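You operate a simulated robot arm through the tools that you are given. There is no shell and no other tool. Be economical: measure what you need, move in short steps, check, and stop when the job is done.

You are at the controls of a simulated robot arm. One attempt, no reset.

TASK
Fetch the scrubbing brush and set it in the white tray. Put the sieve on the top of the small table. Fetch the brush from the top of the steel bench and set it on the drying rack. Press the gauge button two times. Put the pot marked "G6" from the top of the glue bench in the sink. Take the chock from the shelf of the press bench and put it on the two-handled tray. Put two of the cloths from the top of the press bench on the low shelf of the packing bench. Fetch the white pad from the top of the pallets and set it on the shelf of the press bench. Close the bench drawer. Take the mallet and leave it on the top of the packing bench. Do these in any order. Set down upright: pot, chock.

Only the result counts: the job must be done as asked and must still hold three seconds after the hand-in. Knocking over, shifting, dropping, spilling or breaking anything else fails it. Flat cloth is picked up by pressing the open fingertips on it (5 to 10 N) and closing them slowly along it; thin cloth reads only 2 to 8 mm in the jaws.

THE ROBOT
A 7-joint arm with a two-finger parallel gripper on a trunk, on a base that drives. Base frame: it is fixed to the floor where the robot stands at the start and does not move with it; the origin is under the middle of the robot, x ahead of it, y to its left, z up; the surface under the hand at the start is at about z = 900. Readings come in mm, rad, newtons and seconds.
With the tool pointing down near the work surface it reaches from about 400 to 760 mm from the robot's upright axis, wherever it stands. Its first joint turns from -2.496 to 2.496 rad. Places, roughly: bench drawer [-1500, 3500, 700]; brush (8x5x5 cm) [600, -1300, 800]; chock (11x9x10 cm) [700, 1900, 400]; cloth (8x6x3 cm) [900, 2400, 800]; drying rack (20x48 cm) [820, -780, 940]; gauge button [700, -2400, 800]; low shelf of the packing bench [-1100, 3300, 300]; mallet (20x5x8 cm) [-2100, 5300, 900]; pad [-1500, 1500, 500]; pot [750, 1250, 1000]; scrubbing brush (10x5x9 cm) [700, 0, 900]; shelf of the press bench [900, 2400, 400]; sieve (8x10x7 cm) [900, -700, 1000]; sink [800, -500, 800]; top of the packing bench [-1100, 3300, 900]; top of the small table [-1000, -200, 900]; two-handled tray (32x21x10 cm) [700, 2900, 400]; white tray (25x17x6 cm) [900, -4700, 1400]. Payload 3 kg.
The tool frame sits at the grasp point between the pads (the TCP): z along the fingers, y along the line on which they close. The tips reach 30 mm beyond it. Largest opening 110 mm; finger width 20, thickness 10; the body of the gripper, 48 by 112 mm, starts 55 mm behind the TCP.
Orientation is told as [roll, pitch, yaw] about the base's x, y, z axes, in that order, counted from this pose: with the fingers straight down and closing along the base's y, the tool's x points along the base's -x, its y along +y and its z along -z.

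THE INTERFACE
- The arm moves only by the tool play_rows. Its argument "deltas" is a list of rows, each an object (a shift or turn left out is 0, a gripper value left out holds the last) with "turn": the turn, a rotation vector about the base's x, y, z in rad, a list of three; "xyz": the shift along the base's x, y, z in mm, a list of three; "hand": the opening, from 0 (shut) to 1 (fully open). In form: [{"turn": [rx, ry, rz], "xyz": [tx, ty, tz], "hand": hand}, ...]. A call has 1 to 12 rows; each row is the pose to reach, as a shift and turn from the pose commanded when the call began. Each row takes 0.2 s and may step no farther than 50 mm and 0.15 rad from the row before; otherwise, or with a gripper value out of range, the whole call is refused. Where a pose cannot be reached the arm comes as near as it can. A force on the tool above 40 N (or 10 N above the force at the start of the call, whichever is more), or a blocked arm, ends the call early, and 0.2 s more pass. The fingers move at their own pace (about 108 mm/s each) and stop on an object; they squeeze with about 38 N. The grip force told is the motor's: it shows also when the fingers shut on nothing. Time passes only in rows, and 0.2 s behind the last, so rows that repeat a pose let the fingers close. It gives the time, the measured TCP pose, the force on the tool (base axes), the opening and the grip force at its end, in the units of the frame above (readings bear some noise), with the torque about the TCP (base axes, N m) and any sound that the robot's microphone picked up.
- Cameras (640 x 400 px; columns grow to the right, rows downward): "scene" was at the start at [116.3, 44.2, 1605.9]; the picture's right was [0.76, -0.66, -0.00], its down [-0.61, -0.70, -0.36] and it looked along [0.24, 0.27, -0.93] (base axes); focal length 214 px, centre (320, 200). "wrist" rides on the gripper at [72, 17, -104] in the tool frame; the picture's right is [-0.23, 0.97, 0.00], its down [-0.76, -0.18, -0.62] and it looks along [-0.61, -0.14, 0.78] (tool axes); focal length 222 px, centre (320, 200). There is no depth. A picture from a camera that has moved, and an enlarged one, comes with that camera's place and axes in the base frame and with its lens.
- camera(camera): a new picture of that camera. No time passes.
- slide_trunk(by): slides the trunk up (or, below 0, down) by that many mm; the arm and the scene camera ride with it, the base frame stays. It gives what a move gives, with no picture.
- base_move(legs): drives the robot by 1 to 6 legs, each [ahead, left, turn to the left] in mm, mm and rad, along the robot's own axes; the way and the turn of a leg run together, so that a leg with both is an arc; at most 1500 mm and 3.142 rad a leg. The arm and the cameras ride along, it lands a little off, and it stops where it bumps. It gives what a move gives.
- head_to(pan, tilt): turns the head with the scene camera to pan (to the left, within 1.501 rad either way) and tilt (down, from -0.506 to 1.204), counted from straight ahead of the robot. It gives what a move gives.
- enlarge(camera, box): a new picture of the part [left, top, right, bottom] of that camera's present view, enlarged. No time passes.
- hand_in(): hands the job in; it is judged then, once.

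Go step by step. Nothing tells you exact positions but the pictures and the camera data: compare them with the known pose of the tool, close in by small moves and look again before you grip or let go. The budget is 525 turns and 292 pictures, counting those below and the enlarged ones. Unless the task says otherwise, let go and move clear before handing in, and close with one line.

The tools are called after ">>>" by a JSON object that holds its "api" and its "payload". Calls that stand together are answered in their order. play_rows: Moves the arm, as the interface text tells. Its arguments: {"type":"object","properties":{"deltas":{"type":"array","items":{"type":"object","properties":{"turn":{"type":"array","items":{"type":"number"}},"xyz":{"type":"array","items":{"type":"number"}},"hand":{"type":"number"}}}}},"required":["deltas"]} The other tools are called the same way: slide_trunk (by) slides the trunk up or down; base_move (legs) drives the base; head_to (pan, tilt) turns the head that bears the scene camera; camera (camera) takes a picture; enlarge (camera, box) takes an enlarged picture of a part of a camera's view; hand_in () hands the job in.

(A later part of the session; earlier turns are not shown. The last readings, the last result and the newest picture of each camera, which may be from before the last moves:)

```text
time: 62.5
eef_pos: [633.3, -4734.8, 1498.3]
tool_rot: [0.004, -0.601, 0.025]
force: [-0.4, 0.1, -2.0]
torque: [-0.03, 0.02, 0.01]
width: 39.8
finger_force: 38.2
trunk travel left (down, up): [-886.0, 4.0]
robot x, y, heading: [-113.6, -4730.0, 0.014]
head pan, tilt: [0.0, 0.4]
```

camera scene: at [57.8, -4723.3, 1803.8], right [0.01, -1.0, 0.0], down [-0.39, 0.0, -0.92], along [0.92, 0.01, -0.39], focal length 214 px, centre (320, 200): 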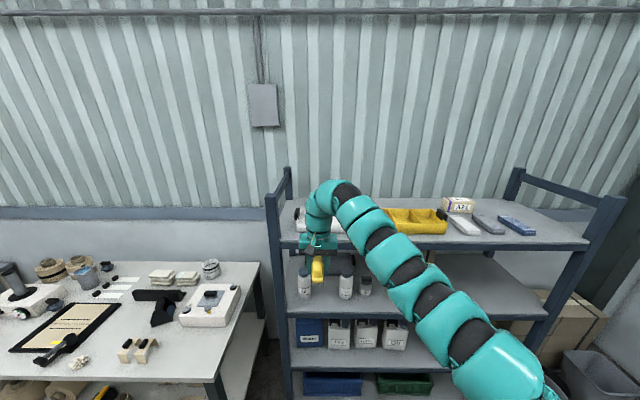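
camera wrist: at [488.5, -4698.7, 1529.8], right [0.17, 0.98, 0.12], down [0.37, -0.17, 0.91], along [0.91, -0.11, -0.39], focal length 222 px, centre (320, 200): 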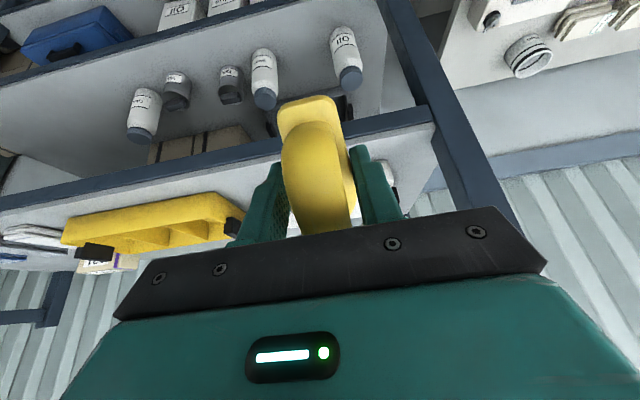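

>>> {"api": "base_move", "payload": {"legs": [[130, 0, -0.014]]}}

>>> {"api": "camera", "payload": {"camera": "wrist"}}

>>> {"api": "camera", "payload": {"camera": "scene"}}

```text
time: 63.7
eef_pos: [763.1, -4745.6, 1497.5]
tool_rot: [0.003, -0.603, 0.012]
force: [0.4, -0.4, -2.2]
torque: [0.02, 0.05, 0.01]
width: 39.7
finger_force: 38.2
trunk travel left (down, up): [-886.0, 4.0]
robot x, y, heading: [14.0, -4723.3, -0.004]
head pan, tilt: [0.0, 0.4]
```

```text
253 pictures are left
camera wrist: at [643.9, -4729.7, 1541.9], right [0.18, 0.98, 0.13], down [0.28, -0.18, 0.94], along [0.94, -0.13, -0.3], focal length 222 px, centre (320, 200)
```

wrist: 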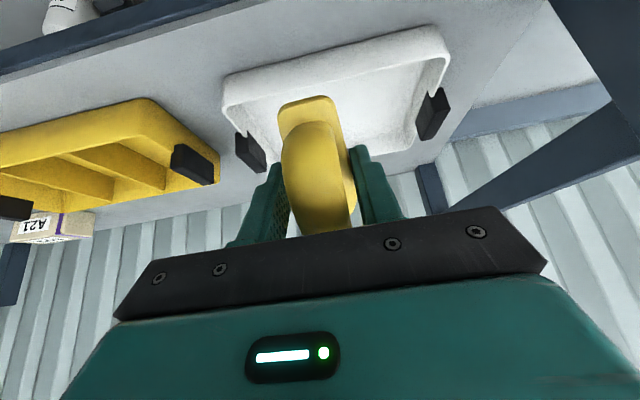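

```text
252 pictures are left
camera scene: at [188.6, -4724.5, 1803.7], right [0.0, -1.0, 0.0], down [-0.39, 0.0, -0.92], along [0.92, 0.0, -0.39], focal length 214 px, centre (320, 200)
```

scene: 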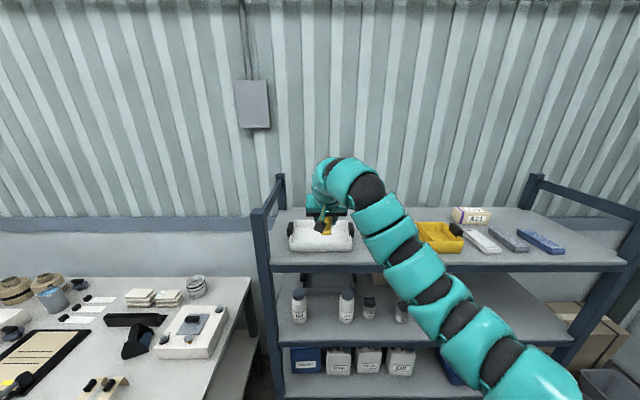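

>>> {"api": "base_move", "payload": {"legs": [[92, 18, 0]]}}

>>> {"api": "camera", "payload": {"camera": "wrist"}}

>>> {"api": "enlarge", "payload": {"camera": "scene", "box": [240, 160, 480, 310]}}

```text
time: 64.8
eef_pos: [853.2, -4727.3, 1497.3]
tool_rot: [0.004, -0.601, 0.009]
force: [0.6, 0.0, -0.6]
torque: [-0.02, 0.03, 0.01]
width: 39.8
finger_force: 37.8
trunk travel left (down, up): [-886.0, 4.0]
robot x, y, heading: [105.4, -4712.1, 0.001]
head pan, tilt: [0.0, 0.4]
```

```text
251 pictures are left
camera wrist: at [734.3, -4711.4, 1541.5], right [0.18, 0.98, 0.13], down [0.28, -0.18, 0.94], along [0.94, -0.13, -0.3], focal length 222 px, centre (320, 200)
```

wrist: 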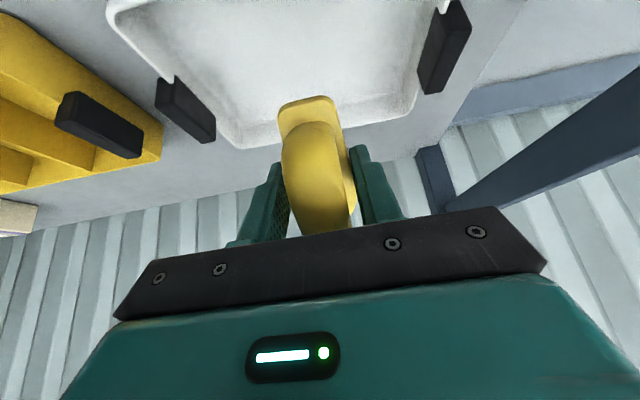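

```text
2.67 times, centred on (360, 235) of scene
camera zoom: at [279.1, -4706.4, 1803.6], right [0.0, -1.0, 0.0], down [-0.39, 0.0, -0.92], along [0.92, 0.0, -0.39], focal length 572 px, centre (213, 107)
```

zoom: 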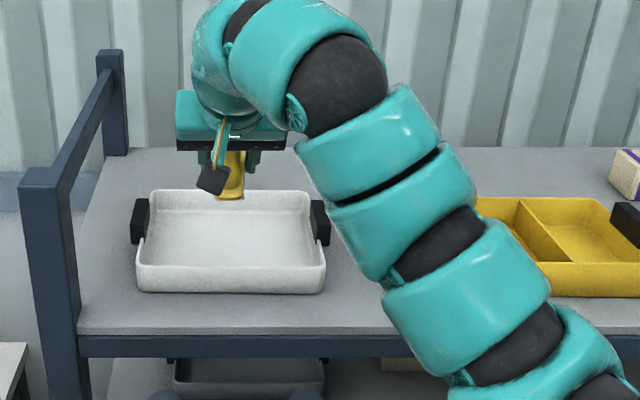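

>>> {"api": "play_rows", "payload": {"deltas": [{"xyz": [0, -2, -15], "turn": [0, 0.1, 0]}, {"xyz": [0, -2, -40], "turn": [0, 0.2, 0]}, {"xyz": [0, -2, -60], "turn": [0, 0.25, 0]}, {"xyz": [0, -2, -68], "turn": [0, 0.25, 0]}, {"xyz": [0, -2, -68], "turn": [0, 0.25, 0]}]}}

>>> {"api": "enlarge", "payload": {"camera": "scene", "box": [240, 160, 480, 310]}}

>>> {"api": "camera", "payload": {"camera": "wrist"}}

```text
time: 66.0
eef_pos: [852.6, -4728.0, 1429.0]
tool_rot: [0.005, -0.351, 0.007]
force: [-1.3, 0.0, -1.3]
torque: [0.02, 0.05, 0.0]
width: 40.2
finger_force: 37.6
trunk travel left (down, up): [-886.0, 4.0]
robot x, y, heading: [105.4, -4709.0, -0.002]
head pan, tilt: [0.0, 0.4]
```

```text
2.67 times, centred on (360, 235) of scene
camera zoom: at [277.3, -4706.7, 1803.7], right [0.0, -1.0, 0.0], down [-0.39, 0.0, -0.92], along [0.92, 0.0, -0.39], focal length 572 px, centre (213, 107)
```

zoom: 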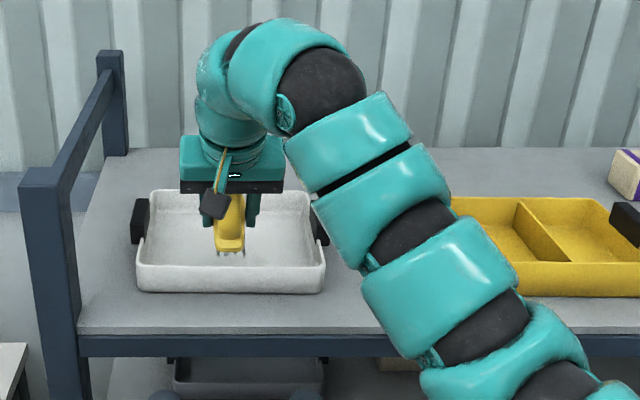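

```text
248 pictures are left
camera wrist: at [747.4, -4713.1, 1501.5], right [0.2, 0.98, 0.08], down [0.5, -0.18, 0.85], along [0.84, -0.13, -0.53], focal length 222 px, centre (320, 200)
```

wrist: 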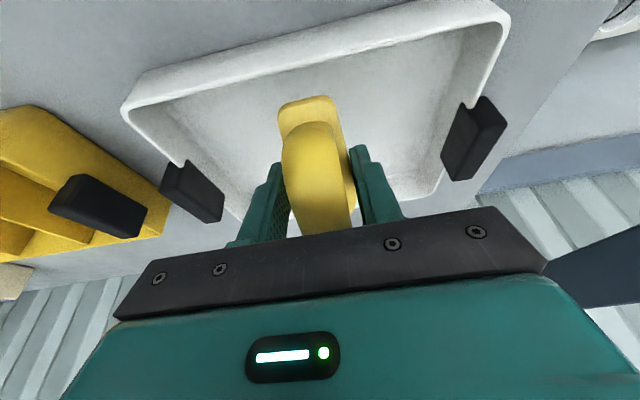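

>>> {"api": "play_rows", "payload": {"deltas": [{"xyz": [0, 0, -6], "turn": [0, 0.05, 0]}, {"xyz": [0, 0, -12], "turn": [0, 0.1, 0]}, {"xyz": [0, 0, -18], "turn": [0, 0.15, 0]}, {"xyz": [0, 0, -18], "turn": [0, 0.15, 0]}]}}

>>> {"api": "enlarge", "payload": {"camera": "scene", "box": [260, 210, 380, 285]}}

```text
time: 67.0
eef_pos: [851.0, -4727.5, 1412.4]
tool_rot: [0.009, -0.202, 0.009]
force: [-1.3, 0.4, -2.4]
torque: [0.0, 0.04, 0.04]
width: 39.9
finger_force: 38.4
trunk travel left (down, up): [-886.0, 4.0]
robot x, y, heading: [104.2, -4710.1, -0.004]
head pan, tilt: [0.0, 0.4]
```

```text
5.33 times, centred on (320, 248) of scene
camera zoom: at [277.2, -4706.9, 1803.7], right [0.0, -1.0, 0.0], down [-0.39, 0.0, -0.92], along [0.92, 0.0, -0.39], focal length 1144 px, centre (320, -53)
```

zoom: 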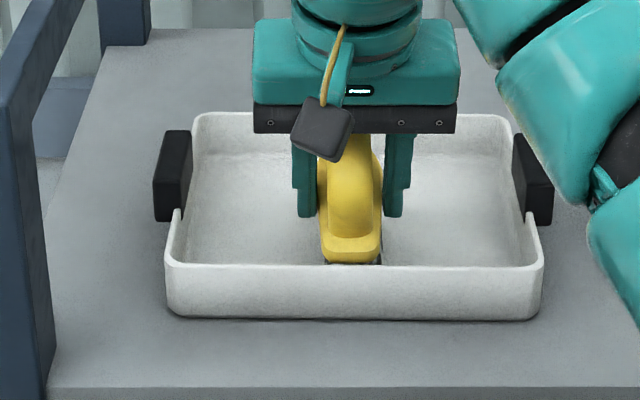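

>>> {"api": "play_rows", "payload": {"deltas": [{"xyz": [10, 0, 0]}, {"xyz": [20, 0, 0]}, {"xyz": [22, 0, -6], "turn": [0, 0.08, 0]}, {"xyz": [22, 0, -12], "turn": [0, 0.15, 0]}, {"xyz": [22, 0, -12], "turn": [0, 0.15, 0]}]}}

>>> {"api": "enlarge", "payload": {"camera": "scene", "box": [260, 210, 380, 285]}}

```text
time: 68.2
eef_pos: [878.2, -4726.5, 1397.6]
tool_rot: [0.009, -0.054, 0.009]
force: [-0.8, 0.0, 0.2]
torque: [0.01, 0.07, 0.01]
width: 40.0
finger_force: 37.8
out of reach, approached as far as the arm can: row 4, 5
trunk travel left (down, up): [-886.0, 4.0]
robot x, y, heading: [101.9, -4708.4, -0.0]
head pan, tilt: [0.0, 0.4]
```

```text
5.33 times, centred on (320, 248) of scene
camera zoom: at [277.1, -4707.6, 1803.8], right [0.0, -1.0, 0.0], down [-0.39, 0.0, -0.92], along [0.92, 0.0, -0.39], focal length 1144 px, centre (320, -53)
```

zoom: 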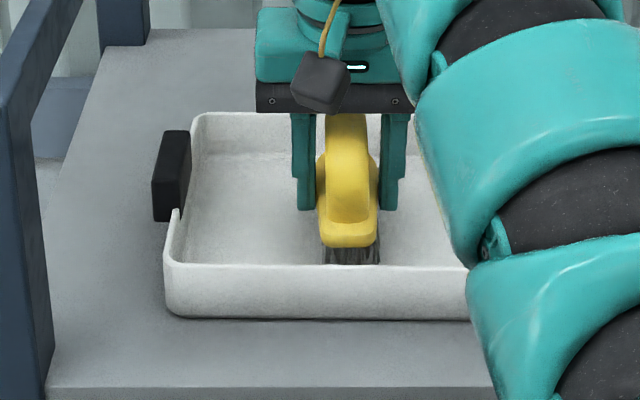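

>>> {"api": "play_rows", "payload": {"deltas": [{"xyz": [0, 0, -4]}, {"xyz": [0, 0, -8]}, {"xyz": [0, 0, -8]}]}}

```text
time: 69.0
eef_pos: [879.2, -4726.9, 1393.3]
tool_rot: [0.013, -0.058, 0.006]
force: [9.7, -3.3, 32.4]
torque: [-0.06, -0.63, -0.02]
width: 39.8
finger_force: 37.8
trunk travel left (down, up): [-886.0, 4.0]
robot x, y, heading: [107.8, -4709.1, 0.0]
head pan, tilt: [0.0, 0.4]
```

Contact with the tray floor. I'll ease up a touch and release.

>>> {"api": "play_rows", "payload": {"deltas": [{"xyz": [0, 0, 6]}, {"xyz": [0, 0, 6], "hand": 0.3}, {"xyz": [0, 0, 6], "hand": 0.6}, {"xyz": [0, 0, 6], "hand": 0.65}]}}

>>> {"api": "play_rows", "payload": {"deltas": [{"xyz": [0, 0, 30], "turn": [0, -0.1, 0]}, {"xyz": [0, 0, 60], "turn": [0, -0.24, 0]}, {"xyz": [0, 0, 85], "turn": [0, -0.38, 0]}, {"xyz": [-10, 0, 110], "turn": [0, -0.5, 0]}, {"xyz": [-10, 0, 110], "turn": [0, -0.5, 0]}]}}

>>> {"api": "enlarge", "payload": {"camera": "scene", "box": [240, 160, 480, 310]}}

```text
time: 70.0
eef_pos: [879.4, -4724.9, 1395.8]
tool_rot: [0.008, -0.051, 0.009]
force: [-0.2, -0.6, 1.0]
torque: [0.01, 0.03, 0.07]
width: 71.5
finger_force: 0.0
trunk travel left (down, up): [-886.0, 4.0]
robot x, y, heading: [103.2, -4708.2, 0.001]
head pan, tilt: [0.0, 0.4]
```

```text
time: 71.2
eef_pos: [868.2, -4729.2, 1504.8]
tool_rot: [0.004, -0.551, 0.011]
force: [0.4, 0.0, 0.4]
torque: [-0.02, 0.0, 0.01]
width: 71.4
finger_force: 0.0
out of reach, approached as far as the arm can: row 1
trunk travel left (down, up): [-886.0, 4.0]
robot x, y, heading: [107.0, -4709.8, 0.002]
head pan, tilt: [0.0, 0.4]
```

```text
2.67 times, centred on (360, 235) of scene
camera zoom: at [278.8, -4707.7, 1803.6], right [0.0, -1.0, 0.0], down [-0.39, 0.0, -0.92], along [0.92, 0.0, -0.39], focal length 572 px, centre (213, 107)
```

zoom: 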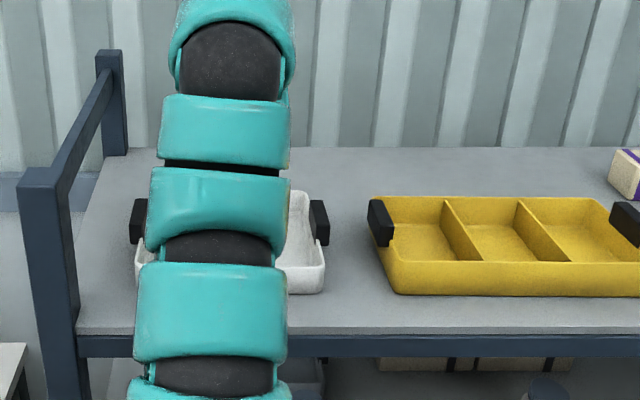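

>>> {"api": "base_move", "payload": {"legs": [[-320, 0, 0]]}}

>>> {"api": "enlarge", "payload": {"camera": "wrist", "box": [160, 0, 480, 200]}}

>>> {"api": "enlarge", "payload": {"camera": "scene", "box": [240, 130, 480, 280]}}

```text
time: 73.3
eef_pos: [555.2, -4722.8, 1507.5]
tool_rot: [0.003, -0.554, 0.016]
force: [-0.6, -0.1, 0.7]
torque: [0.0, 0.01, 0.02]
width: 71.4
finger_force: 0.2
trunk travel left (down, up): [-886.0, 4.0]
robot x, y, heading: [-206.7, -4713.9, 0.011]
head pan, tilt: [0.0, 0.4]
```

```text
2.00 times, centred on (320, 100) of wrist
camera zoom: at [439.0, -4709.0, 1557.1], right [0.17, 0.98, 0.12], down [0.32, -0.17, 0.93], along [0.93, -0.12, -0.35], focal length 444 px, centre (320, 400)
```

zoom: 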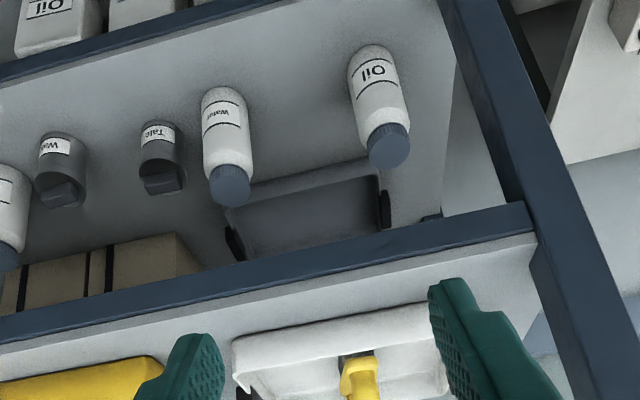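

```text
2.67 times, centred on (360, 205) of scene
camera zoom: at [-35.1, -4706.3, 1803.8], right [0.01, -1.0, 0.0], down [-0.39, 0.0, -0.92], along [0.92, 0.01, -0.39], focal length 572 px, centre (213, 187)
```

zoom: 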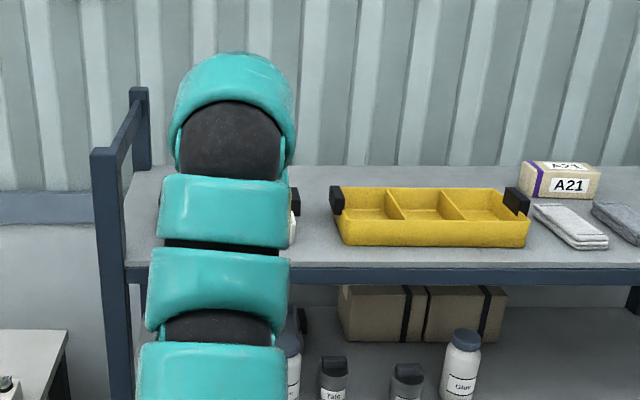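

Brush is in the white tray. Next is the gauge button: lower the trunk and drive back.

>>> {"api": "base_move", "payload": {"legs": [[0, 1200, 0], [0, 1150, -0.01]]}}

>>> {"api": "slide_trunk", "payload": {"by": -200}}

>>> {"api": "play_rows", "payload": {"deltas": [{"xyz": [0, 0, -20], "turn": [0, 0.14, 0]}, {"xyz": [20, 0, -50], "turn": [0, 0.28, 0]}, {"xyz": [40, 0, -90], "turn": [0, 0.42, 0]}, {"xyz": [50, 0, -130], "turn": [0, 0.54, 0]}, {"xyz": [50, 0, -130], "turn": [0, 0.54, 0]}]}}

>>> {"api": "head_to", "payload": {"pan": 0, "tilt": 0.5}}

>>> {"api": "camera", "payload": {"camera": "scene"}}

```text
time: 85.0
eef_pos: [537.8, -2350.9, 1507.2]
tool_rot: [0.004, -0.551, 0.015]
force: [0.2, 0.8, -0.1]
torque: [0.02, -0.01, 0.01]
width: 71.4
finger_force: 0.1
trunk travel left (down, up): [-886.0, 4.0]
robot x, y, heading: [-225.3, -2336.1, 0.003]
head pan, tilt: [0.0, 0.4]
```

```text
time: 87.2
eef_pos: [537.1, -2351.9, 1307.5]
tool_rot: [0.004, -0.55, 0.014]
force: [-0.9, -0.2, 0.1]
torque: [-0.03, 0.01, 0.0]
width: 71.5
finger_force: 0.2
trunk travel left (down, up): [-686.0, 204.0]
robot x, y, heading: [-225.0, -2335.0, -0.001]
head pan, tilt: [0.0, 0.4]
```

```text
time: 88.4
eef_pos: [548.8, -2380.4, 1154.7]
tool_rot: [0.011, -0.041, 0.01]
force: [0.0, 0.4, -0.8]
torque: [0.02, 0.02, -0.01]
width: 71.5
finger_force: 0.1
out of reach, approached as far as the arm can: row 3, 4, 5
trunk travel left (down, up): [-686.0, 204.0]
robot x, y, heading: [-225.4, -2335.6, 0.003]
head pan, tilt: [0.0, 0.4]
```

```text
time: 89.0
eef_pos: [548.8, -2377.0, 1157.0]
tool_rot: [0.011, -0.043, 0.011]
force: [-0.5, -0.4, -1.0]
torque: [-0.02, -0.05, 0.0]
width: 71.4
finger_force: 0.0
trunk travel left (down, up): [-686.0, 204.0]
robot x, y, heading: [-227.7, -2337.7, 0.002]
head pan, tilt: [0.0, 0.499]
```

```text
242 pictures are left
camera scene: at [-55.1, -2331.6, 1594.7], right [0.0, -1.0, 0.0], down [-0.48, 0.0, -0.88], along [0.88, 0.0, -0.48], focal length 214 px, centre (320, 200)
```

scene: 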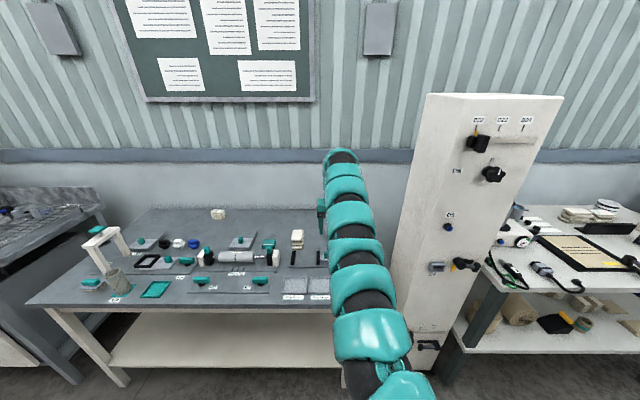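

>>> {"api": "camera", "payload": {"camera": "wrist"}}

>>> {"api": "enlarge", "payload": {"camera": "scene", "box": [60, 180, 380, 380]}}

```text
241 pictures are left
camera wrist: at [472.7, -2362.6, 1257.3], right [0.21, 0.98, 0.02], down [0.74, -0.17, 0.65], along [0.64, -0.13, -0.76], focal length 222 px, centre (320, 200)
```

wrist: 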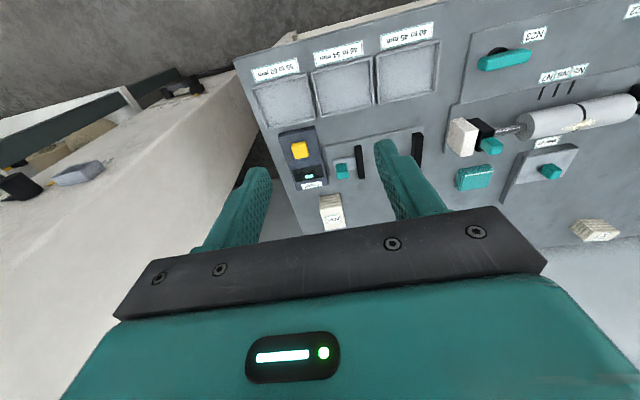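

```text
2.00 times, centred on (220, 280) of scene
camera zoom: at [-55.1, -2331.6, 1594.7], right [0.0, -1.0, 0.0], down [-0.48, 0.0, -0.88], along [0.88, 0.0, -0.48], focal length 429 px, centre (520, 40)
```

zoom: 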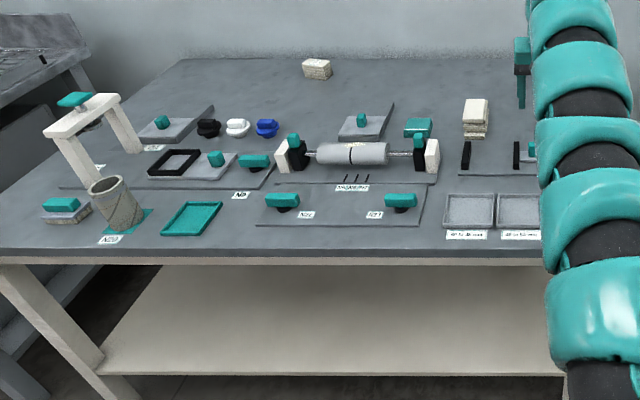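

>>> {"api": "enlarge", "payload": {"camera": "wrist", "box": [250, 110, 370, 200]}}

>>> {"api": "enlarge", "payload": {"camera": "scene", "box": [70, 270, 170, 320]}}

```text
4.44 times, centred on (310, 155) of wrist
camera zoom: at [472.7, -2362.6, 1257.3], right [0.21, 0.98, 0.02], down [0.74, -0.17, 0.65], along [0.64, -0.13, -0.76], focal length 987 px, centre (364, 400)
```

zoom: 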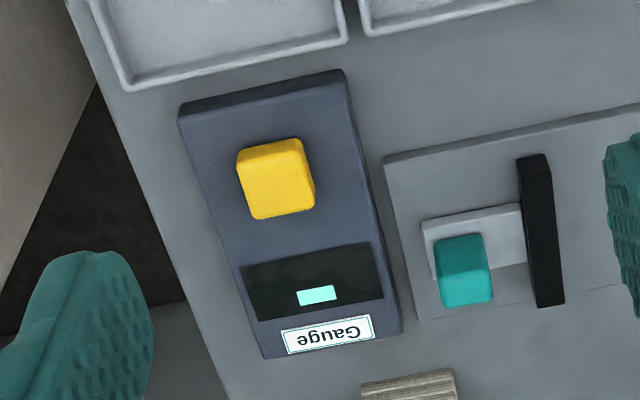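

```text
6.40 times, centred on (120, 295) of scene
camera zoom: at [-55.1, -2331.6, 1594.7], right [0.0, -1.0, 0.0], down [-0.48, 0.0, -0.88], along [0.88, 0.0, -0.48], focal length 1373 px, centre (1600, -408)
```

zoom: 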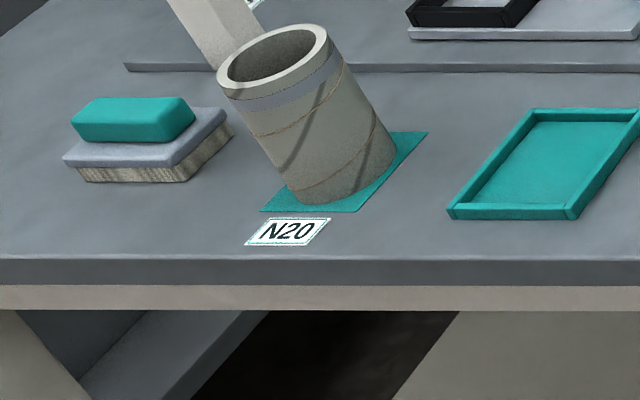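

>>> {"api": "base_move", "payload": {"legs": [[190, -70, 0]]}}

>>> {"api": "play_rows", "payload": {"deltas": [{"xyz": [-20, 0, -40], "hand": 0.0}, {"xyz": [-35, 0, -80], "hand": 0.0}, {"xyz": [-45, 0, -120], "hand": 0.0}, {"xyz": [-50, 0, -160], "hand": 0.0}, {"xyz": [-50, 0, -190], "hand": 0.0}, {"xyz": [-50, 0, -190], "hand": 0.0}]}}

>>> {"api": "camera", "payload": {"camera": "wrist"}}

```text
time: 90.6
eef_pos: [739.1, -2447.3, 1156.1]
tool_rot: [0.01, -0.041, 0.015]
force: [-0.3, -0.5, 0.2]
torque: [0.02, 0.01, 0.01]
width: 71.6
finger_force: 0.0
trunk travel left (down, up): [-686.0, 204.0]
robot x, y, heading: [-34.0, -2404.6, 0.008]
head pan, tilt: [0.0, 0.499]
```

```text
time: 92.0
eef_pos: [687.7, -2448.4, 966.9]
tool_rot: [0.01, -0.043, 0.015]
force: [-1.4, -0.4, 0.1]
torque: [-0.01, 0.0, 0.0]
width: 0.0
finger_force: 37.5
trunk travel left (down, up): [-686.0, 204.0]
robot x, y, heading: [-36.1, -2403.7, 0.009]
head pan, tilt: [0.0, 0.499]
```

```text
237 pictures are left
camera wrist: at [610.4, -2433.3, 1066.6], right [0.21, 0.98, 0.02], down [0.74, -0.17, 0.65], along [0.64, -0.12, -0.76], focal length 222 px, centre (320, 200)
```

wrist: 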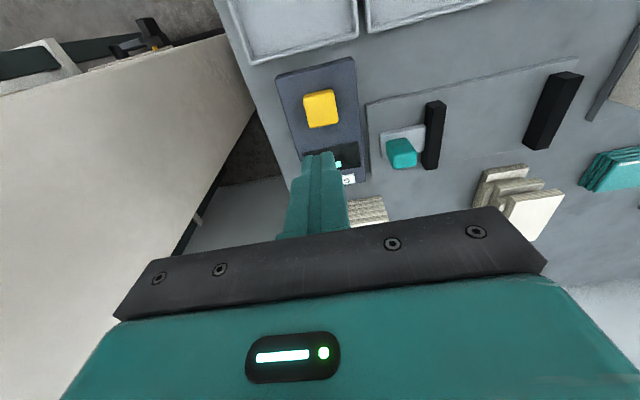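

>>> {"api": "play_rows", "payload": {"deltas": [{"xyz": [1, 3, -45]}, {"xyz": [1, 3, -90]}, {"xyz": [1, 3, -95]}]}}

>>> {"api": "camera", "payload": {"camera": "wrist"}}

```text
time: 92.8
eef_pos: [690.4, -2443.5, 870.8]
tool_rot: [0.011, -0.042, 0.015]
force: [0.0, -0.8, -0.3]
torque: [-0.01, -0.02, -0.01]
width: 0.0
finger_force: 37.7
trunk travel left (down, up): [-686.0, 204.0]
robot x, y, heading: [-33.7, -2403.9, 0.006]
head pan, tilt: [0.0, 0.499]
```

```text
236 pictures are left
camera wrist: at [613.6, -2429.5, 970.5], right [0.21, 0.98, 0.02], down [0.74, -0.17, 0.65], along [0.64, -0.12, -0.76], focal length 222 px, centre (320, 200)
```

wrist: 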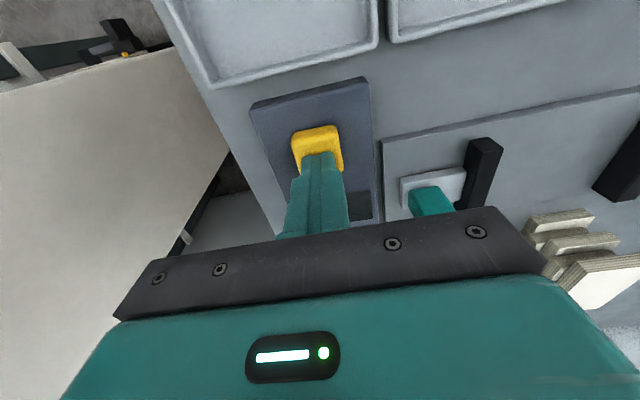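

>>> {"api": "play_rows", "payload": {"deltas": [{"xyz": [-4, -1, -6]}, {"xyz": [-4, -1, -10]}, {"xyz": [-4, -1, -13]}, {"xyz": [-4, -1, -16]}, {"xyz": [-4, -1, -18]}]}}

```text
time: 94.0
eef_pos: [686.9, -2445.8, 860.7]
tool_rot: [0.012, -0.057, 0.01]
force: [-13.8, -2.2, 31.2]
torque: [-0.03, 0.66, -0.01]
width: 0.0
finger_force: 37.7
trunk travel left (down, up): [-686.0, 204.0]
robot x, y, heading: [-37.2, -2403.7, 0.008]
head pan, tilt: [0.0, 0.499]
heard: click
stopped in row 5: the force on the tool passed its limit at 42 N (the readings are from after the stop); the commanded pose is now the measured one
```

One click. I'll lift clear and press once more.

>>> {"api": "play_rows", "payload": {"deltas": [{"xyz": [0, 0, 8]}, {"xyz": [0, 0, 15]}, {"xyz": [0, 0, 15]}, {"xyz": [0, 0, 15]}]}}

>>> {"api": "enlarge", "payload": {"camera": "wrist", "box": [230, 60, 400, 250]}}

>>> {"api": "play_rows", "payload": {"deltas": [{"xyz": [0, 0, -6]}, {"xyz": [0, 0, -10]}, {"xyz": [0, 0, -13]}, {"xyz": [0, 0, -16]}, {"xyz": [0, 0, -18]}, {"xyz": [0, 0, -20]}]}}

```text
time: 95.0
eef_pos: [689.2, -2444.4, 873.1]
tool_rot: [0.012, -0.053, 0.011]
force: [-0.3, 0.3, 0.7]
torque: [-0.01, -0.01, -0.04]
width: 0.1
finger_force: 38.0
trunk travel left (down, up): [-686.0, 204.0]
robot x, y, heading: [-34.8, -2408.6, 0.009]
head pan, tilt: [0.0, 0.499]
```

```text
2.11 times, centred on (315, 155) of wrist
camera zoom: at [610.6, -2430.5, 972.4], right [0.21, 0.98, 0.02], down [0.73, -0.18, 0.66], along [0.65, -0.12, -0.75], focal length 468 px, centre (330, 295)
```

zoom: 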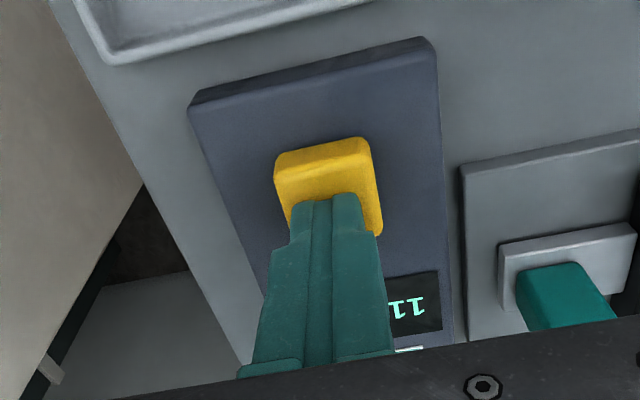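

```text
time: 96.3
eef_pos: [688.7, -2445.9, 861.1]
tool_rot: [0.014, -0.066, 0.01]
force: [-16.6, -0.4, 33.5]
torque: [-0.03, 0.8, -0.01]
width: 0.2
finger_force: 38.0
trunk travel left (down, up): [-686.0, 204.0]
robot x, y, heading: [-33.8, -2404.0, 0.011]
head pan, tilt: [0.0, 0.499]
heard: click
stopped in row 6: the force on the tool passed its limit at 43 N (the readings are from after the stop); the commanded pose is now the measured one
```

Two clicks. Now to the steel-bench brush.

>>> {"api": "play_rows", "payload": {"deltas": [{"xyz": [0, 0, 40]}, {"xyz": [0, 0, 90], "turn": [0, 0.05, 0]}, {"xyz": [0, 0, 140], "turn": [0, 0.06, 0]}, {"xyz": [0, 0, 190], "turn": [0, 0.06, 0]}, {"xyz": [0, 0, 230], "turn": [0, 0.06, 0], "hand": 0.7}, {"xyz": [0, 0, 230], "turn": [0, 0.06, 0], "hand": 0.7}]}}

>>> {"api": "base_move", "payload": {"legs": [[-130, 0, 0], [0, 1080, -0.01]]}}

>>> {"api": "camera", "payload": {"camera": "wrist"}}

>>> {"api": "camera", "payload": {"camera": "scene"}}

```text
time: 97.7
eef_pos: [692.3, -2446.1, 1087.0]
tool_rot: [0.014, 0.0, 0.011]
force: [-0.1, 0.5, 0.8]
torque: [-0.01, -0.01, -0.01]
width: 76.9
finger_force: 0.1
trunk travel left (down, up): [-686.0, 204.0]
robot x, y, heading: [-38.4, -2406.5, 0.005]
head pan, tilt: [0.0, 0.499]
```

```text
time: 104.2
eef_pos: [556.1, -1356.3, 1086.2]
tool_rot: [0.014, 0.001, 0.008]
force: [-0.2, -0.1, -1.4]
torque: [0.0, -0.03, 0.03]
width: 77.2
finger_force: 0.1
trunk travel left (down, up): [-686.0, 204.0]
robot x, y, heading: [-172.7, -1314.7, 0.002]
head pan, tilt: [0.0, 0.499]
```

```text
234 pictures are left
camera wrist: at [482.4, -1341.0, 1189.9], right [0.22, 0.98, 0.01], down [0.76, -0.18, 0.62], along [0.61, -0.13, -0.78], focal length 222 px, centre (320, 200)
```

wrist: 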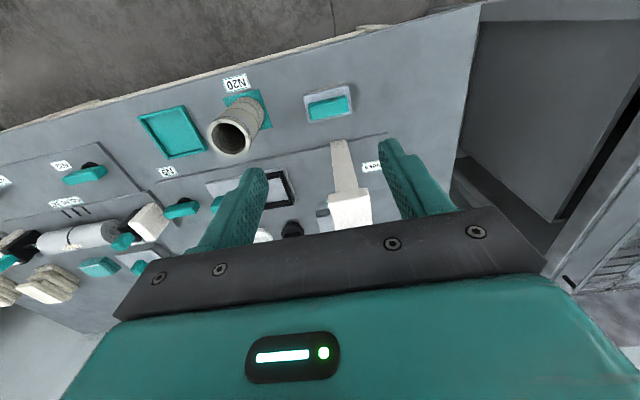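

```text
233 pictures are left
camera scene: at [-2.7, -1310.6, 1594.6], right [0.0, -1.0, 0.0], down [-0.48, 0.0, -0.88], along [0.88, 0.0, -0.48], focal length 214 px, centre (320, 200)
```

scene: 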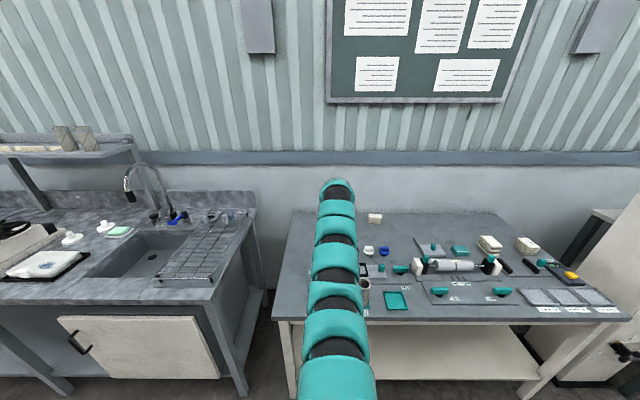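

>>> {"api": "base_move", "payload": {"legs": [[90, -30, 0]]}}

>>> {"api": "play_rows", "payload": {"deltas": [{"turn": [0, 0, 0.15]}, {"turn": [0, 0, 0.3]}, {"turn": [0, 0, 0.45]}, {"turn": [0, 0, 0.6]}, {"turn": [0, 0, 0.75]}, {"turn": [0, 0, 0.9]}, {"turn": [0, 0, 1.05]}, {"turn": [0, 0, 1.2]}, {"turn": [0, 0, 1.35]}, {"turn": [0, 0, 1.5]}, {"turn": [0, 0, 1.57]}, {"turn": [0, 0, 1.57]}]}}

>>> {"api": "camera", "payload": {"camera": "wrist"}}

```text
time: 105.3
eef_pos: [650.4, -1387.1, 1085.1]
tool_rot: [0.012, 0.001, 0.006]
force: [0.3, 0.0, -0.1]
torque: [0.02, 0.0, -0.02]
width: 77.0
finger_force: 0.0
trunk travel left (down, up): [-686.0, 204.0]
robot x, y, heading: [-75.9, -1347.0, -0.001]
head pan, tilt: [0.0, 0.499]
```

```text
time: 107.9
eef_pos: [649.5, -1385.4, 1086.4]
tool_rot: [0.015, 0.001, 1.578]
force: [0.6, 0.3, 0.0]
torque: [0.01, -0.03, 0.0]
width: 76.9
finger_force: 0.1
trunk travel left (down, up): [-686.0, 204.0]
robot x, y, heading: [-81.8, -1342.6, -0.0]
head pan, tilt: [0.0, 0.499]
```

```text
232 pictures are left
camera wrist: at [633.9, -1459.1, 1189.6], right [-0.98, 0.22, 0.01], down [0.18, 0.76, 0.62], along [0.13, 0.61, -0.78], focal length 222 px, centre (320, 200)
```

wrist: 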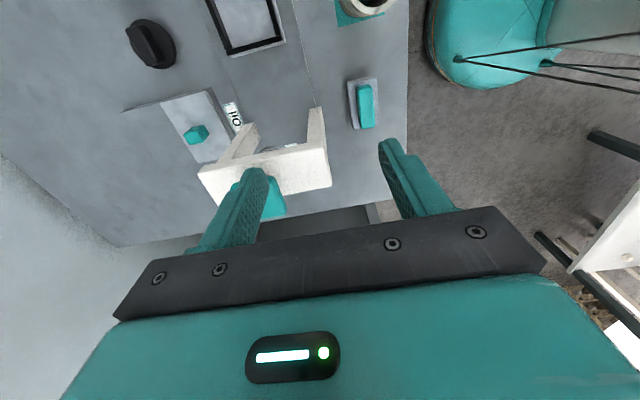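

>>> {"api": "play_rows", "payload": {"deltas": [{"xyz": [-35, 20, -10], "hand": 0.64}, {"xyz": [-68, 39, -40]}, {"xyz": [-69, 39, -90]}, {"xyz": [-69, 39, -135]}, {"xyz": [-69, 39, -160]}, {"xyz": [-69, 39, -160]}]}}

>>> {"api": "camera", "payload": {"camera": "wrist"}}

```text
time: 109.4
eef_pos: [607.7, -1306.3, 984.8]
tool_rot: [-0.077, -0.124, 1.596]
force: [-12.7, -1.8, 26.3]
torque: [-0.26, -1.01, -0.22]
width: 64.3
finger_force: 0.1
out of reach, approached as far as the arm can: row 2, 3, 4, 5, 6
trunk travel left (down, up): [-686.0, 204.0]
robot x, y, heading: [-77.3, -1341.8, 0.0]
head pan, tilt: [0.0, 0.499]
stopped in row 6: the force on the tool passed its limit at 160 N (the readings are from after the stop); the commanded pose is now the measured one
```

```text
231 pictures are left
camera wrist: at [585.2, -1391.8, 1076.7], right [-0.98, 0.21, -0.05], down [0.11, 0.68, 0.72], along [0.18, 0.7, -0.69], focal length 222 px, centre (320, 200)
```

wrist: 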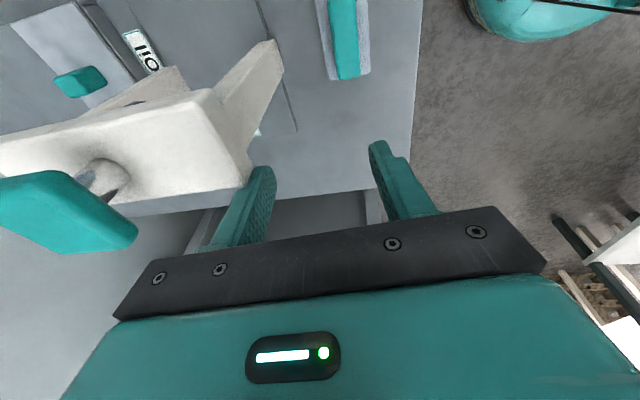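

The arm slid along its reach limit and struck the white arch. I'll lift and check whether the arch shifted.

>>> {"api": "play_rows", "payload": {"deltas": [{"xyz": [0, 0, 40]}, {"xyz": [0, 0, 90]}, {"xyz": [0, 0, 130]}, {"xyz": [0, 0, 130]}]}}

>>> {"api": "base_move", "payload": {"legs": [[-180, 0, 0]]}}

>>> {"api": "head_to", "payload": {"pan": 0, "tilt": 0.7}}

>>> {"api": "camera", "payload": {"camera": "scene"}}

>>> {"api": "camera", "payload": {"camera": "wrist"}}

```text
time: 110.4
eef_pos: [613.7, -1307.7, 1107.9]
tool_rot: [-0.069, -0.123, 1.595]
force: [-0.5, -0.2, -0.3]
torque: [0.02, 0.06, 0.0]
width: 70.3
finger_force: 0.1
out of reach, approached as far as the arm can: row 1, 2
trunk travel left (down, up): [-686.0, 204.0]
robot x, y, heading: [-78.6, -1343.5, 0.005]
head pan, tilt: [0.0, 0.499]
```

```text
time: 111.9
eef_pos: [428.9, -1307.3, 1109.8]
tool_rot: [-0.072, -0.121, 1.596]
force: [-0.5, 0.2, -0.3]
torque: [0.0, -0.04, -0.05]
width: 70.5
finger_force: 0.1
trunk travel left (down, up): [-686.0, 204.0]
robot x, y, heading: [-263.8, -1340.1, 0.001]
head pan, tilt: [0.0, 0.499]
```

```text
time: 112.6
eef_pos: [429.3, -1306.9, 1108.4]
tool_rot: [-0.07, -0.122, 1.595]
force: [0.4, -0.1, -0.5]
torque: [0.02, 0.01, 0.04]
width: 70.6
finger_force: 0.1
trunk travel left (down, up): [-686.0, 204.0]
robot x, y, heading: [-264.1, -1340.4, 0.007]
head pan, tilt: [0.0, 0.7]
```

```text
230 pictures are left
camera scene: at [-98.6, -1341.3, 1576.9], right [0.0, -1.0, 0.0], down [-0.64, 0.0, -0.77], along [0.77, 0.0, -0.64], focal length 214 px, centre (320, 200)
```

scene: 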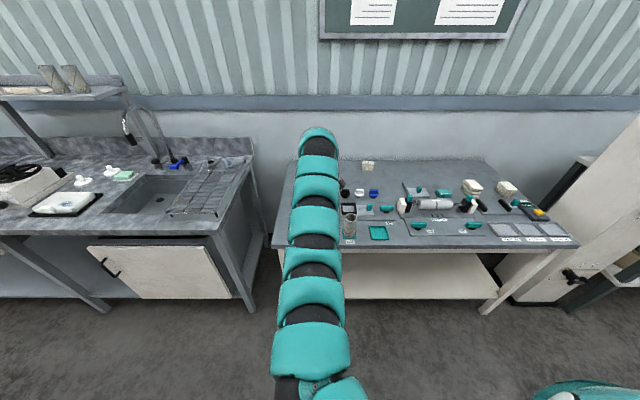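

```text
229 pictures are left
camera wrist: at [407.0, -1392.3, 1201.3], right [-0.98, 0.21, -0.04], down [0.12, 0.68, 0.72], along [0.18, 0.7, -0.69], focal length 222 px, centre (320, 200)
```

wrist: 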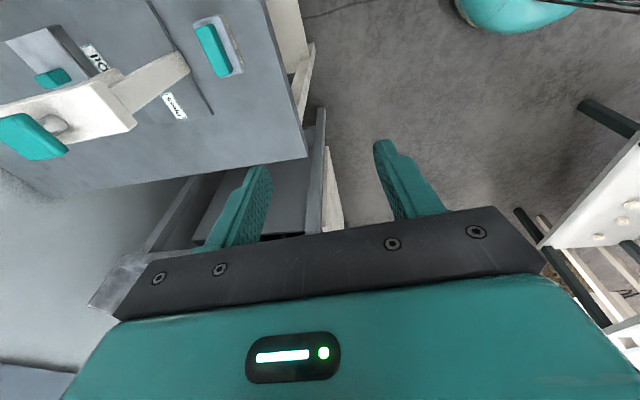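

>>> {"api": "play_rows", "payload": {"deltas": [{"turn": [-0.004, 0.014, -0.144]}, {"turn": [-0.008, 0.027, -0.288]}, {"turn": [-0.012, 0.041, -0.432]}, {"turn": [-0.016, 0.055, -0.577]}, {"turn": [-0.02, 0.069, -0.721]}, {"turn": [-0.023, 0.082, -0.866]}, {"turn": [-0.027, 0.096, -1.01]}, {"turn": [-0.031, 0.11, -1.154]}, {"turn": [-0.035, 0.124, -1.298]}, {"turn": [-0.039, 0.137, -1.443]}, {"turn": [-0.043, 0.151, -1.587]}, {"turn": [-0.043, 0.151, -1.587]}]}}

>>> {"api": "base_move", "payload": {"legs": [[80, -10, 0]]}}

>>> {"api": "camera", "payload": {"camera": "wrist"}}

```text
time: 115.2
eef_pos: [428.0, -1306.3, 1108.7]
tool_rot: [0.001, 0.002, -0.001]
force: [-1.0, 0.0, 0.0]
torque: [0.02, 0.02, -0.01]
width: 70.4
finger_force: 0.0
trunk travel left (down, up): [-686.0, 204.0]
robot x, y, heading: [-262.2, -1343.3, 0.006]
head pan, tilt: [0.0, 0.7]
```

```text
time: 116.3
eef_pos: [509.5, -1316.3, 1107.8]
tool_rot: [0.002, 0.001, -0.001]
force: [-0.1, -0.3, -0.3]
torque: [0.01, 0.04, 0.0]
width: 70.5
finger_force: 0.2
trunk travel left (down, up): [-686.0, 204.0]
robot x, y, heading: [-183.8, -1355.4, -0.0]
head pan, tilt: [0.0, 0.7]
```

```text
228 pictures are left
camera wrist: at [437.2, -1300.7, 1211.5], right [0.23, 0.97, 0.0], down [0.76, -0.18, 0.62], along [0.61, -0.14, -0.78], focal length 222 px, centre (320, 200)
```

wrist: 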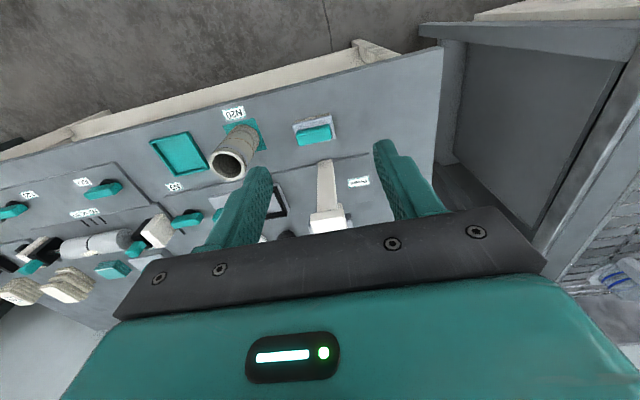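

>>> {"api": "base_move", "payload": {"legs": [[46, -40, 0]]}}

>>> {"api": "play_rows", "payload": {"deltas": [{"xyz": [0, 0, -22], "hand": 0.7}, {"xyz": [0, 0, -22]}]}}

>>> {"api": "camera", "payload": {"camera": "wrist"}}

```text
time: 117.2
eef_pos: [555.5, -1355.8, 1108.4]
tool_rot: [0.001, 0.001, 0.001]
force: [0.4, -0.1, -0.6]
torque: [0.03, 0.02, 0.0]
width: 70.3
finger_force: 0.1
trunk travel left (down, up): [-686.0, 204.0]
robot x, y, heading: [-137.6, -1395.7, 0.003]
head pan, tilt: [0.0, 0.7]
```

```text
time: 117.8
eef_pos: [554.0, -1355.9, 1086.4]
tool_rot: [-0.001, 0.001, 0.003]
force: [-0.2, -0.2, 0.5]
torque: [-0.01, 0.0, 0.01]
width: 76.9
finger_force: 0.1
trunk travel left (down, up): [-686.0, 204.0]
robot x, y, heading: [-138.7, -1394.1, 0.002]
head pan, tilt: [0.0, 0.7]
```

```text
227 pictures are left
camera wrist: at [481.3, -1339.8, 1189.0], right [0.23, 0.97, 0.0], down [0.76, -0.18, 0.62], along [0.61, -0.14, -0.78], focal length 222 px, centre (320, 200)
```

wrist: 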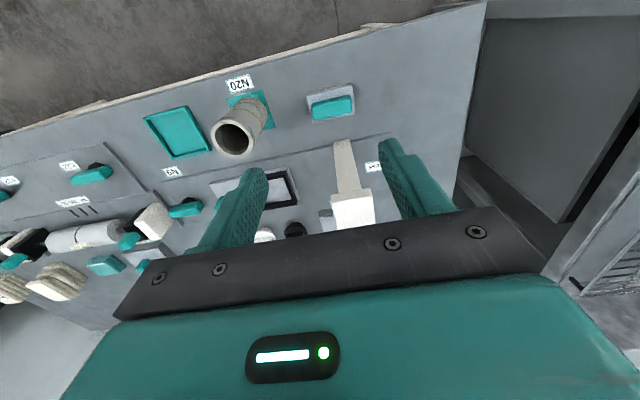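

The arch did not move: everything keeps the same relative position. I'll take the brush by its ends with the fingers closing along y.

>>> {"api": "play_rows", "payload": {"deltas": [{"xyz": [10, 4, -45], "hand": 0.95}, {"xyz": [20, 8, -90]}, {"xyz": [29, 10, -135]}, {"xyz": [29, 10, -175]}, {"xyz": [29, 10, -196]}, {"xyz": [29, 10, -196]}]}}

>>> {"api": "camera", "payload": {"camera": "wrist"}}

```text
time: 119.2
eef_pos: [584.0, -1344.8, 888.2]
tool_rot: [0.0, -0.003, 0.0]
force: [0.1, -0.1, -0.1]
torque: [0.01, -0.02, 0.01]
width: 104.8
finger_force: 0.0
trunk travel left (down, up): [-686.0, 204.0]
robot x, y, heading: [-138.6, -1394.4, -0.0]
head pan, tilt: [0.0, 0.7]
```

```text
226 pictures are left
camera wrist: at [510.9, -1328.5, 992.2], right [0.23, 0.97, 0.0], down [0.76, -0.18, 0.62], along [0.61, -0.14, -0.78], focal length 222 px, centre (320, 200)
```

wrist: 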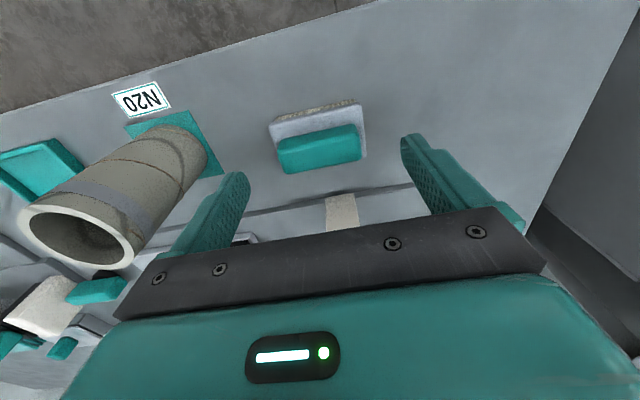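

>>> {"api": "play_rows", "payload": {"deltas": [{"xyz": [-4, 0, -25], "hand": 0.9}, {"xyz": [-5, 0, -45]}, {"xyz": [-5, 0, -52]}, {"xyz": [-5, 0, -52]}]}}

>>> {"api": "play_rows", "payload": {"deltas": [{"hand": 0.0}, {"hand": 0.0}, {"hand": 0.0}]}}

>>> {"api": "camera", "payload": {"camera": "wrist"}}

```text
time: 120.2
eef_pos: [577.8, -1343.5, 840.4]
tool_rot: [0.002, 0.0, 0.001]
force: [-0.1, 0.2, -0.7]
torque: [-0.02, -0.01, 0.0]
width: 99.2
finger_force: 0.0
trunk travel left (down, up): [-686.0, 204.0]
robot x, y, heading: [-133.5, -1393.4, 0.0]
head pan, tilt: [0.0, 0.7]
```

```text
time: 121.0
eef_pos: [576.7, -1345.5, 839.6]
tool_rot: [0.0, 0.0, 0.001]
force: [0.2, 0.5, 0.4]
torque: [0.07, 0.0, -0.03]
width: 71.2
finger_force: 37.9
trunk travel left (down, up): [-686.0, 204.0]
robot x, y, heading: [-134.2, -1390.3, -0.0]
head pan, tilt: [0.0, 0.7]
```

```text
225 pictures are left
camera wrist: at [504.7, -1328.2, 942.7], right [0.23, 0.97, 0.0], down [0.76, -0.18, 0.62], along [0.61, -0.14, -0.78], focal length 222 px, centre (320, 200)
```

wrist: 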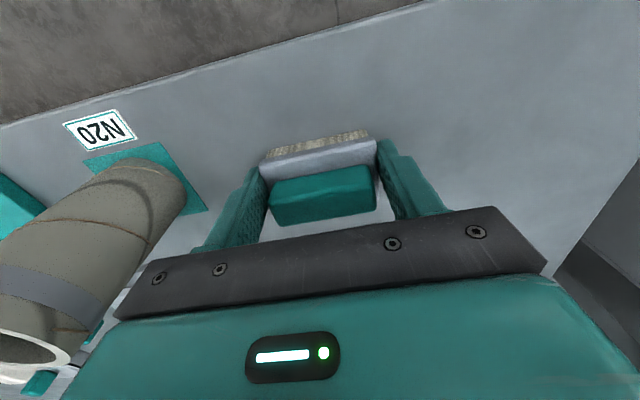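

>>> {"api": "play_rows", "payload": {"deltas": [{"xyz": [0, 0, 25]}, {"xyz": [0, 0, 60]}, {"xyz": [0, 0, 60]}]}}

>>> {"api": "slide_trunk", "payload": {"by": 200}}

>>> {"api": "base_move", "payload": {"legs": [[-100, 0, 0], [0, 610, 0]]}}

>>> {"api": "camera", "payload": {"camera": "wrist"}}

>>> {"api": "camera", "payload": {"camera": "scene"}}

```text
time: 121.8
eef_pos: [578.8, -1346.4, 898.7]
tool_rot: [-0.001, 0.001, 0.003]
force: [0.8, 0.2, -0.8]
torque: [0.01, 0.02, -0.03]
width: 71.2
finger_force: 37.9
trunk travel left (down, up): [-686.0, 204.0]
robot x, y, heading: [-138.3, -1389.1, 0.004]
head pan, tilt: [0.0, 0.7]
```

```text
time: 124.0
eef_pos: [578.3, -1344.6, 1098.1]
tool_rot: [0.0, -0.001, 0.002]
force: [-0.4, 0.0, -0.6]
torque: [0.0, 0.01, 0.01]
width: 71.3
finger_force: 37.8
trunk travel left (down, up): [-886.0, 4.0]
robot x, y, heading: [-137.8, -1393.4, 0.002]
head pan, tilt: [0.0, 0.7]
```

```text
time: 128.2
eef_pos: [476.0, -736.8, 1097.1]
tool_rot: [0.0, -0.001, 0.008]
force: [0.6, 0.0, -0.9]
torque: [-0.02, -0.02, 0.05]
width: 71.2
finger_force: 38.1
trunk travel left (down, up): [-886.0, 4.0]
robot x, y, heading: [-237.5, -788.3, 0.011]
head pan, tilt: [0.0, 0.7]
```

```text
224 pictures are left
camera wrist: at [402.9, -719.7, 1201.2], right [0.22, 0.98, 0.0], down [0.76, -0.17, 0.62], along [0.61, -0.14, -0.78], focal length 222 px, centre (320, 200)
```

wrist: 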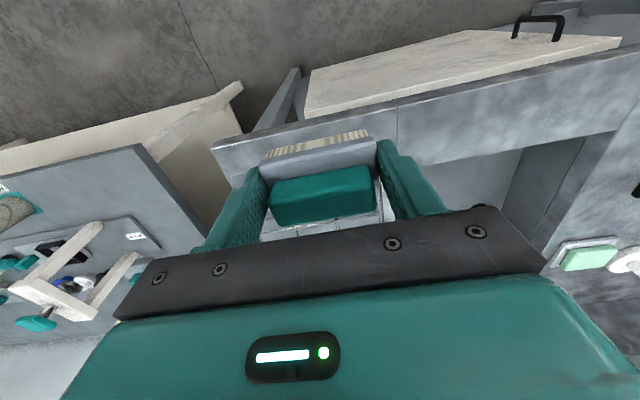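

```text
223 pictures are left
camera scene: at [-75.0, -783.4, 1776.9], right [0.01, -1.0, 0.0], down [-0.64, -0.01, -0.76], along [0.76, 0.01, -0.64], focal length 214 px, centre (320, 200)
```

scene: 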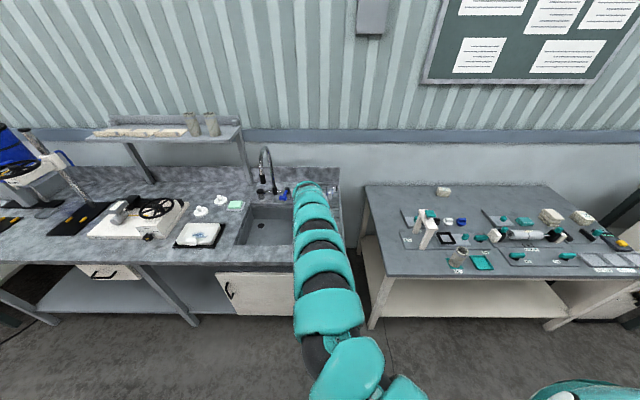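

>>> {"api": "base_move", "payload": {"legs": [[205, -38, -0.01]]}}

>>> {"api": "camera", "payload": {"camera": "wrist"}}

```text
time: 129.8
eef_pos: [682.4, -775.4, 1097.7]
tool_rot: [0.001, -0.001, 0.004]
force: [-0.1, -0.2, -1.0]
torque: [-0.02, 0.04, 0.0]
width: 71.3
finger_force: 37.8
trunk travel left (down, up): [-886.0, 4.0]
robot x, y, heading: [-34.9, -822.8, 0.001]
head pan, tilt: [0.0, 0.7]
```

```text
222 pictures are left
camera wrist: at [609.6, -758.7, 1200.8], right [0.22, 0.97, 0.0], down [0.76, -0.18, 0.62], along [0.61, -0.14, -0.78], focal length 222 px, centre (320, 200)
```

wrist: 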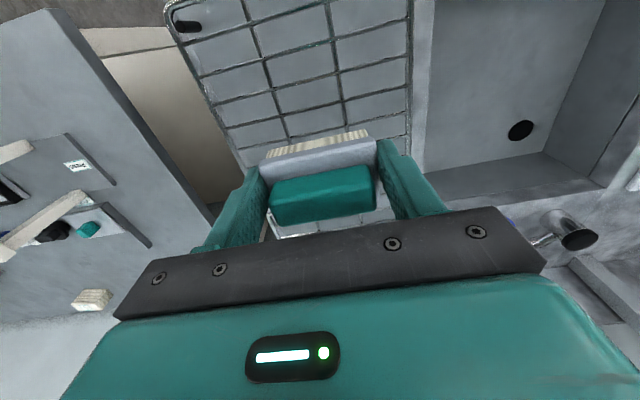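

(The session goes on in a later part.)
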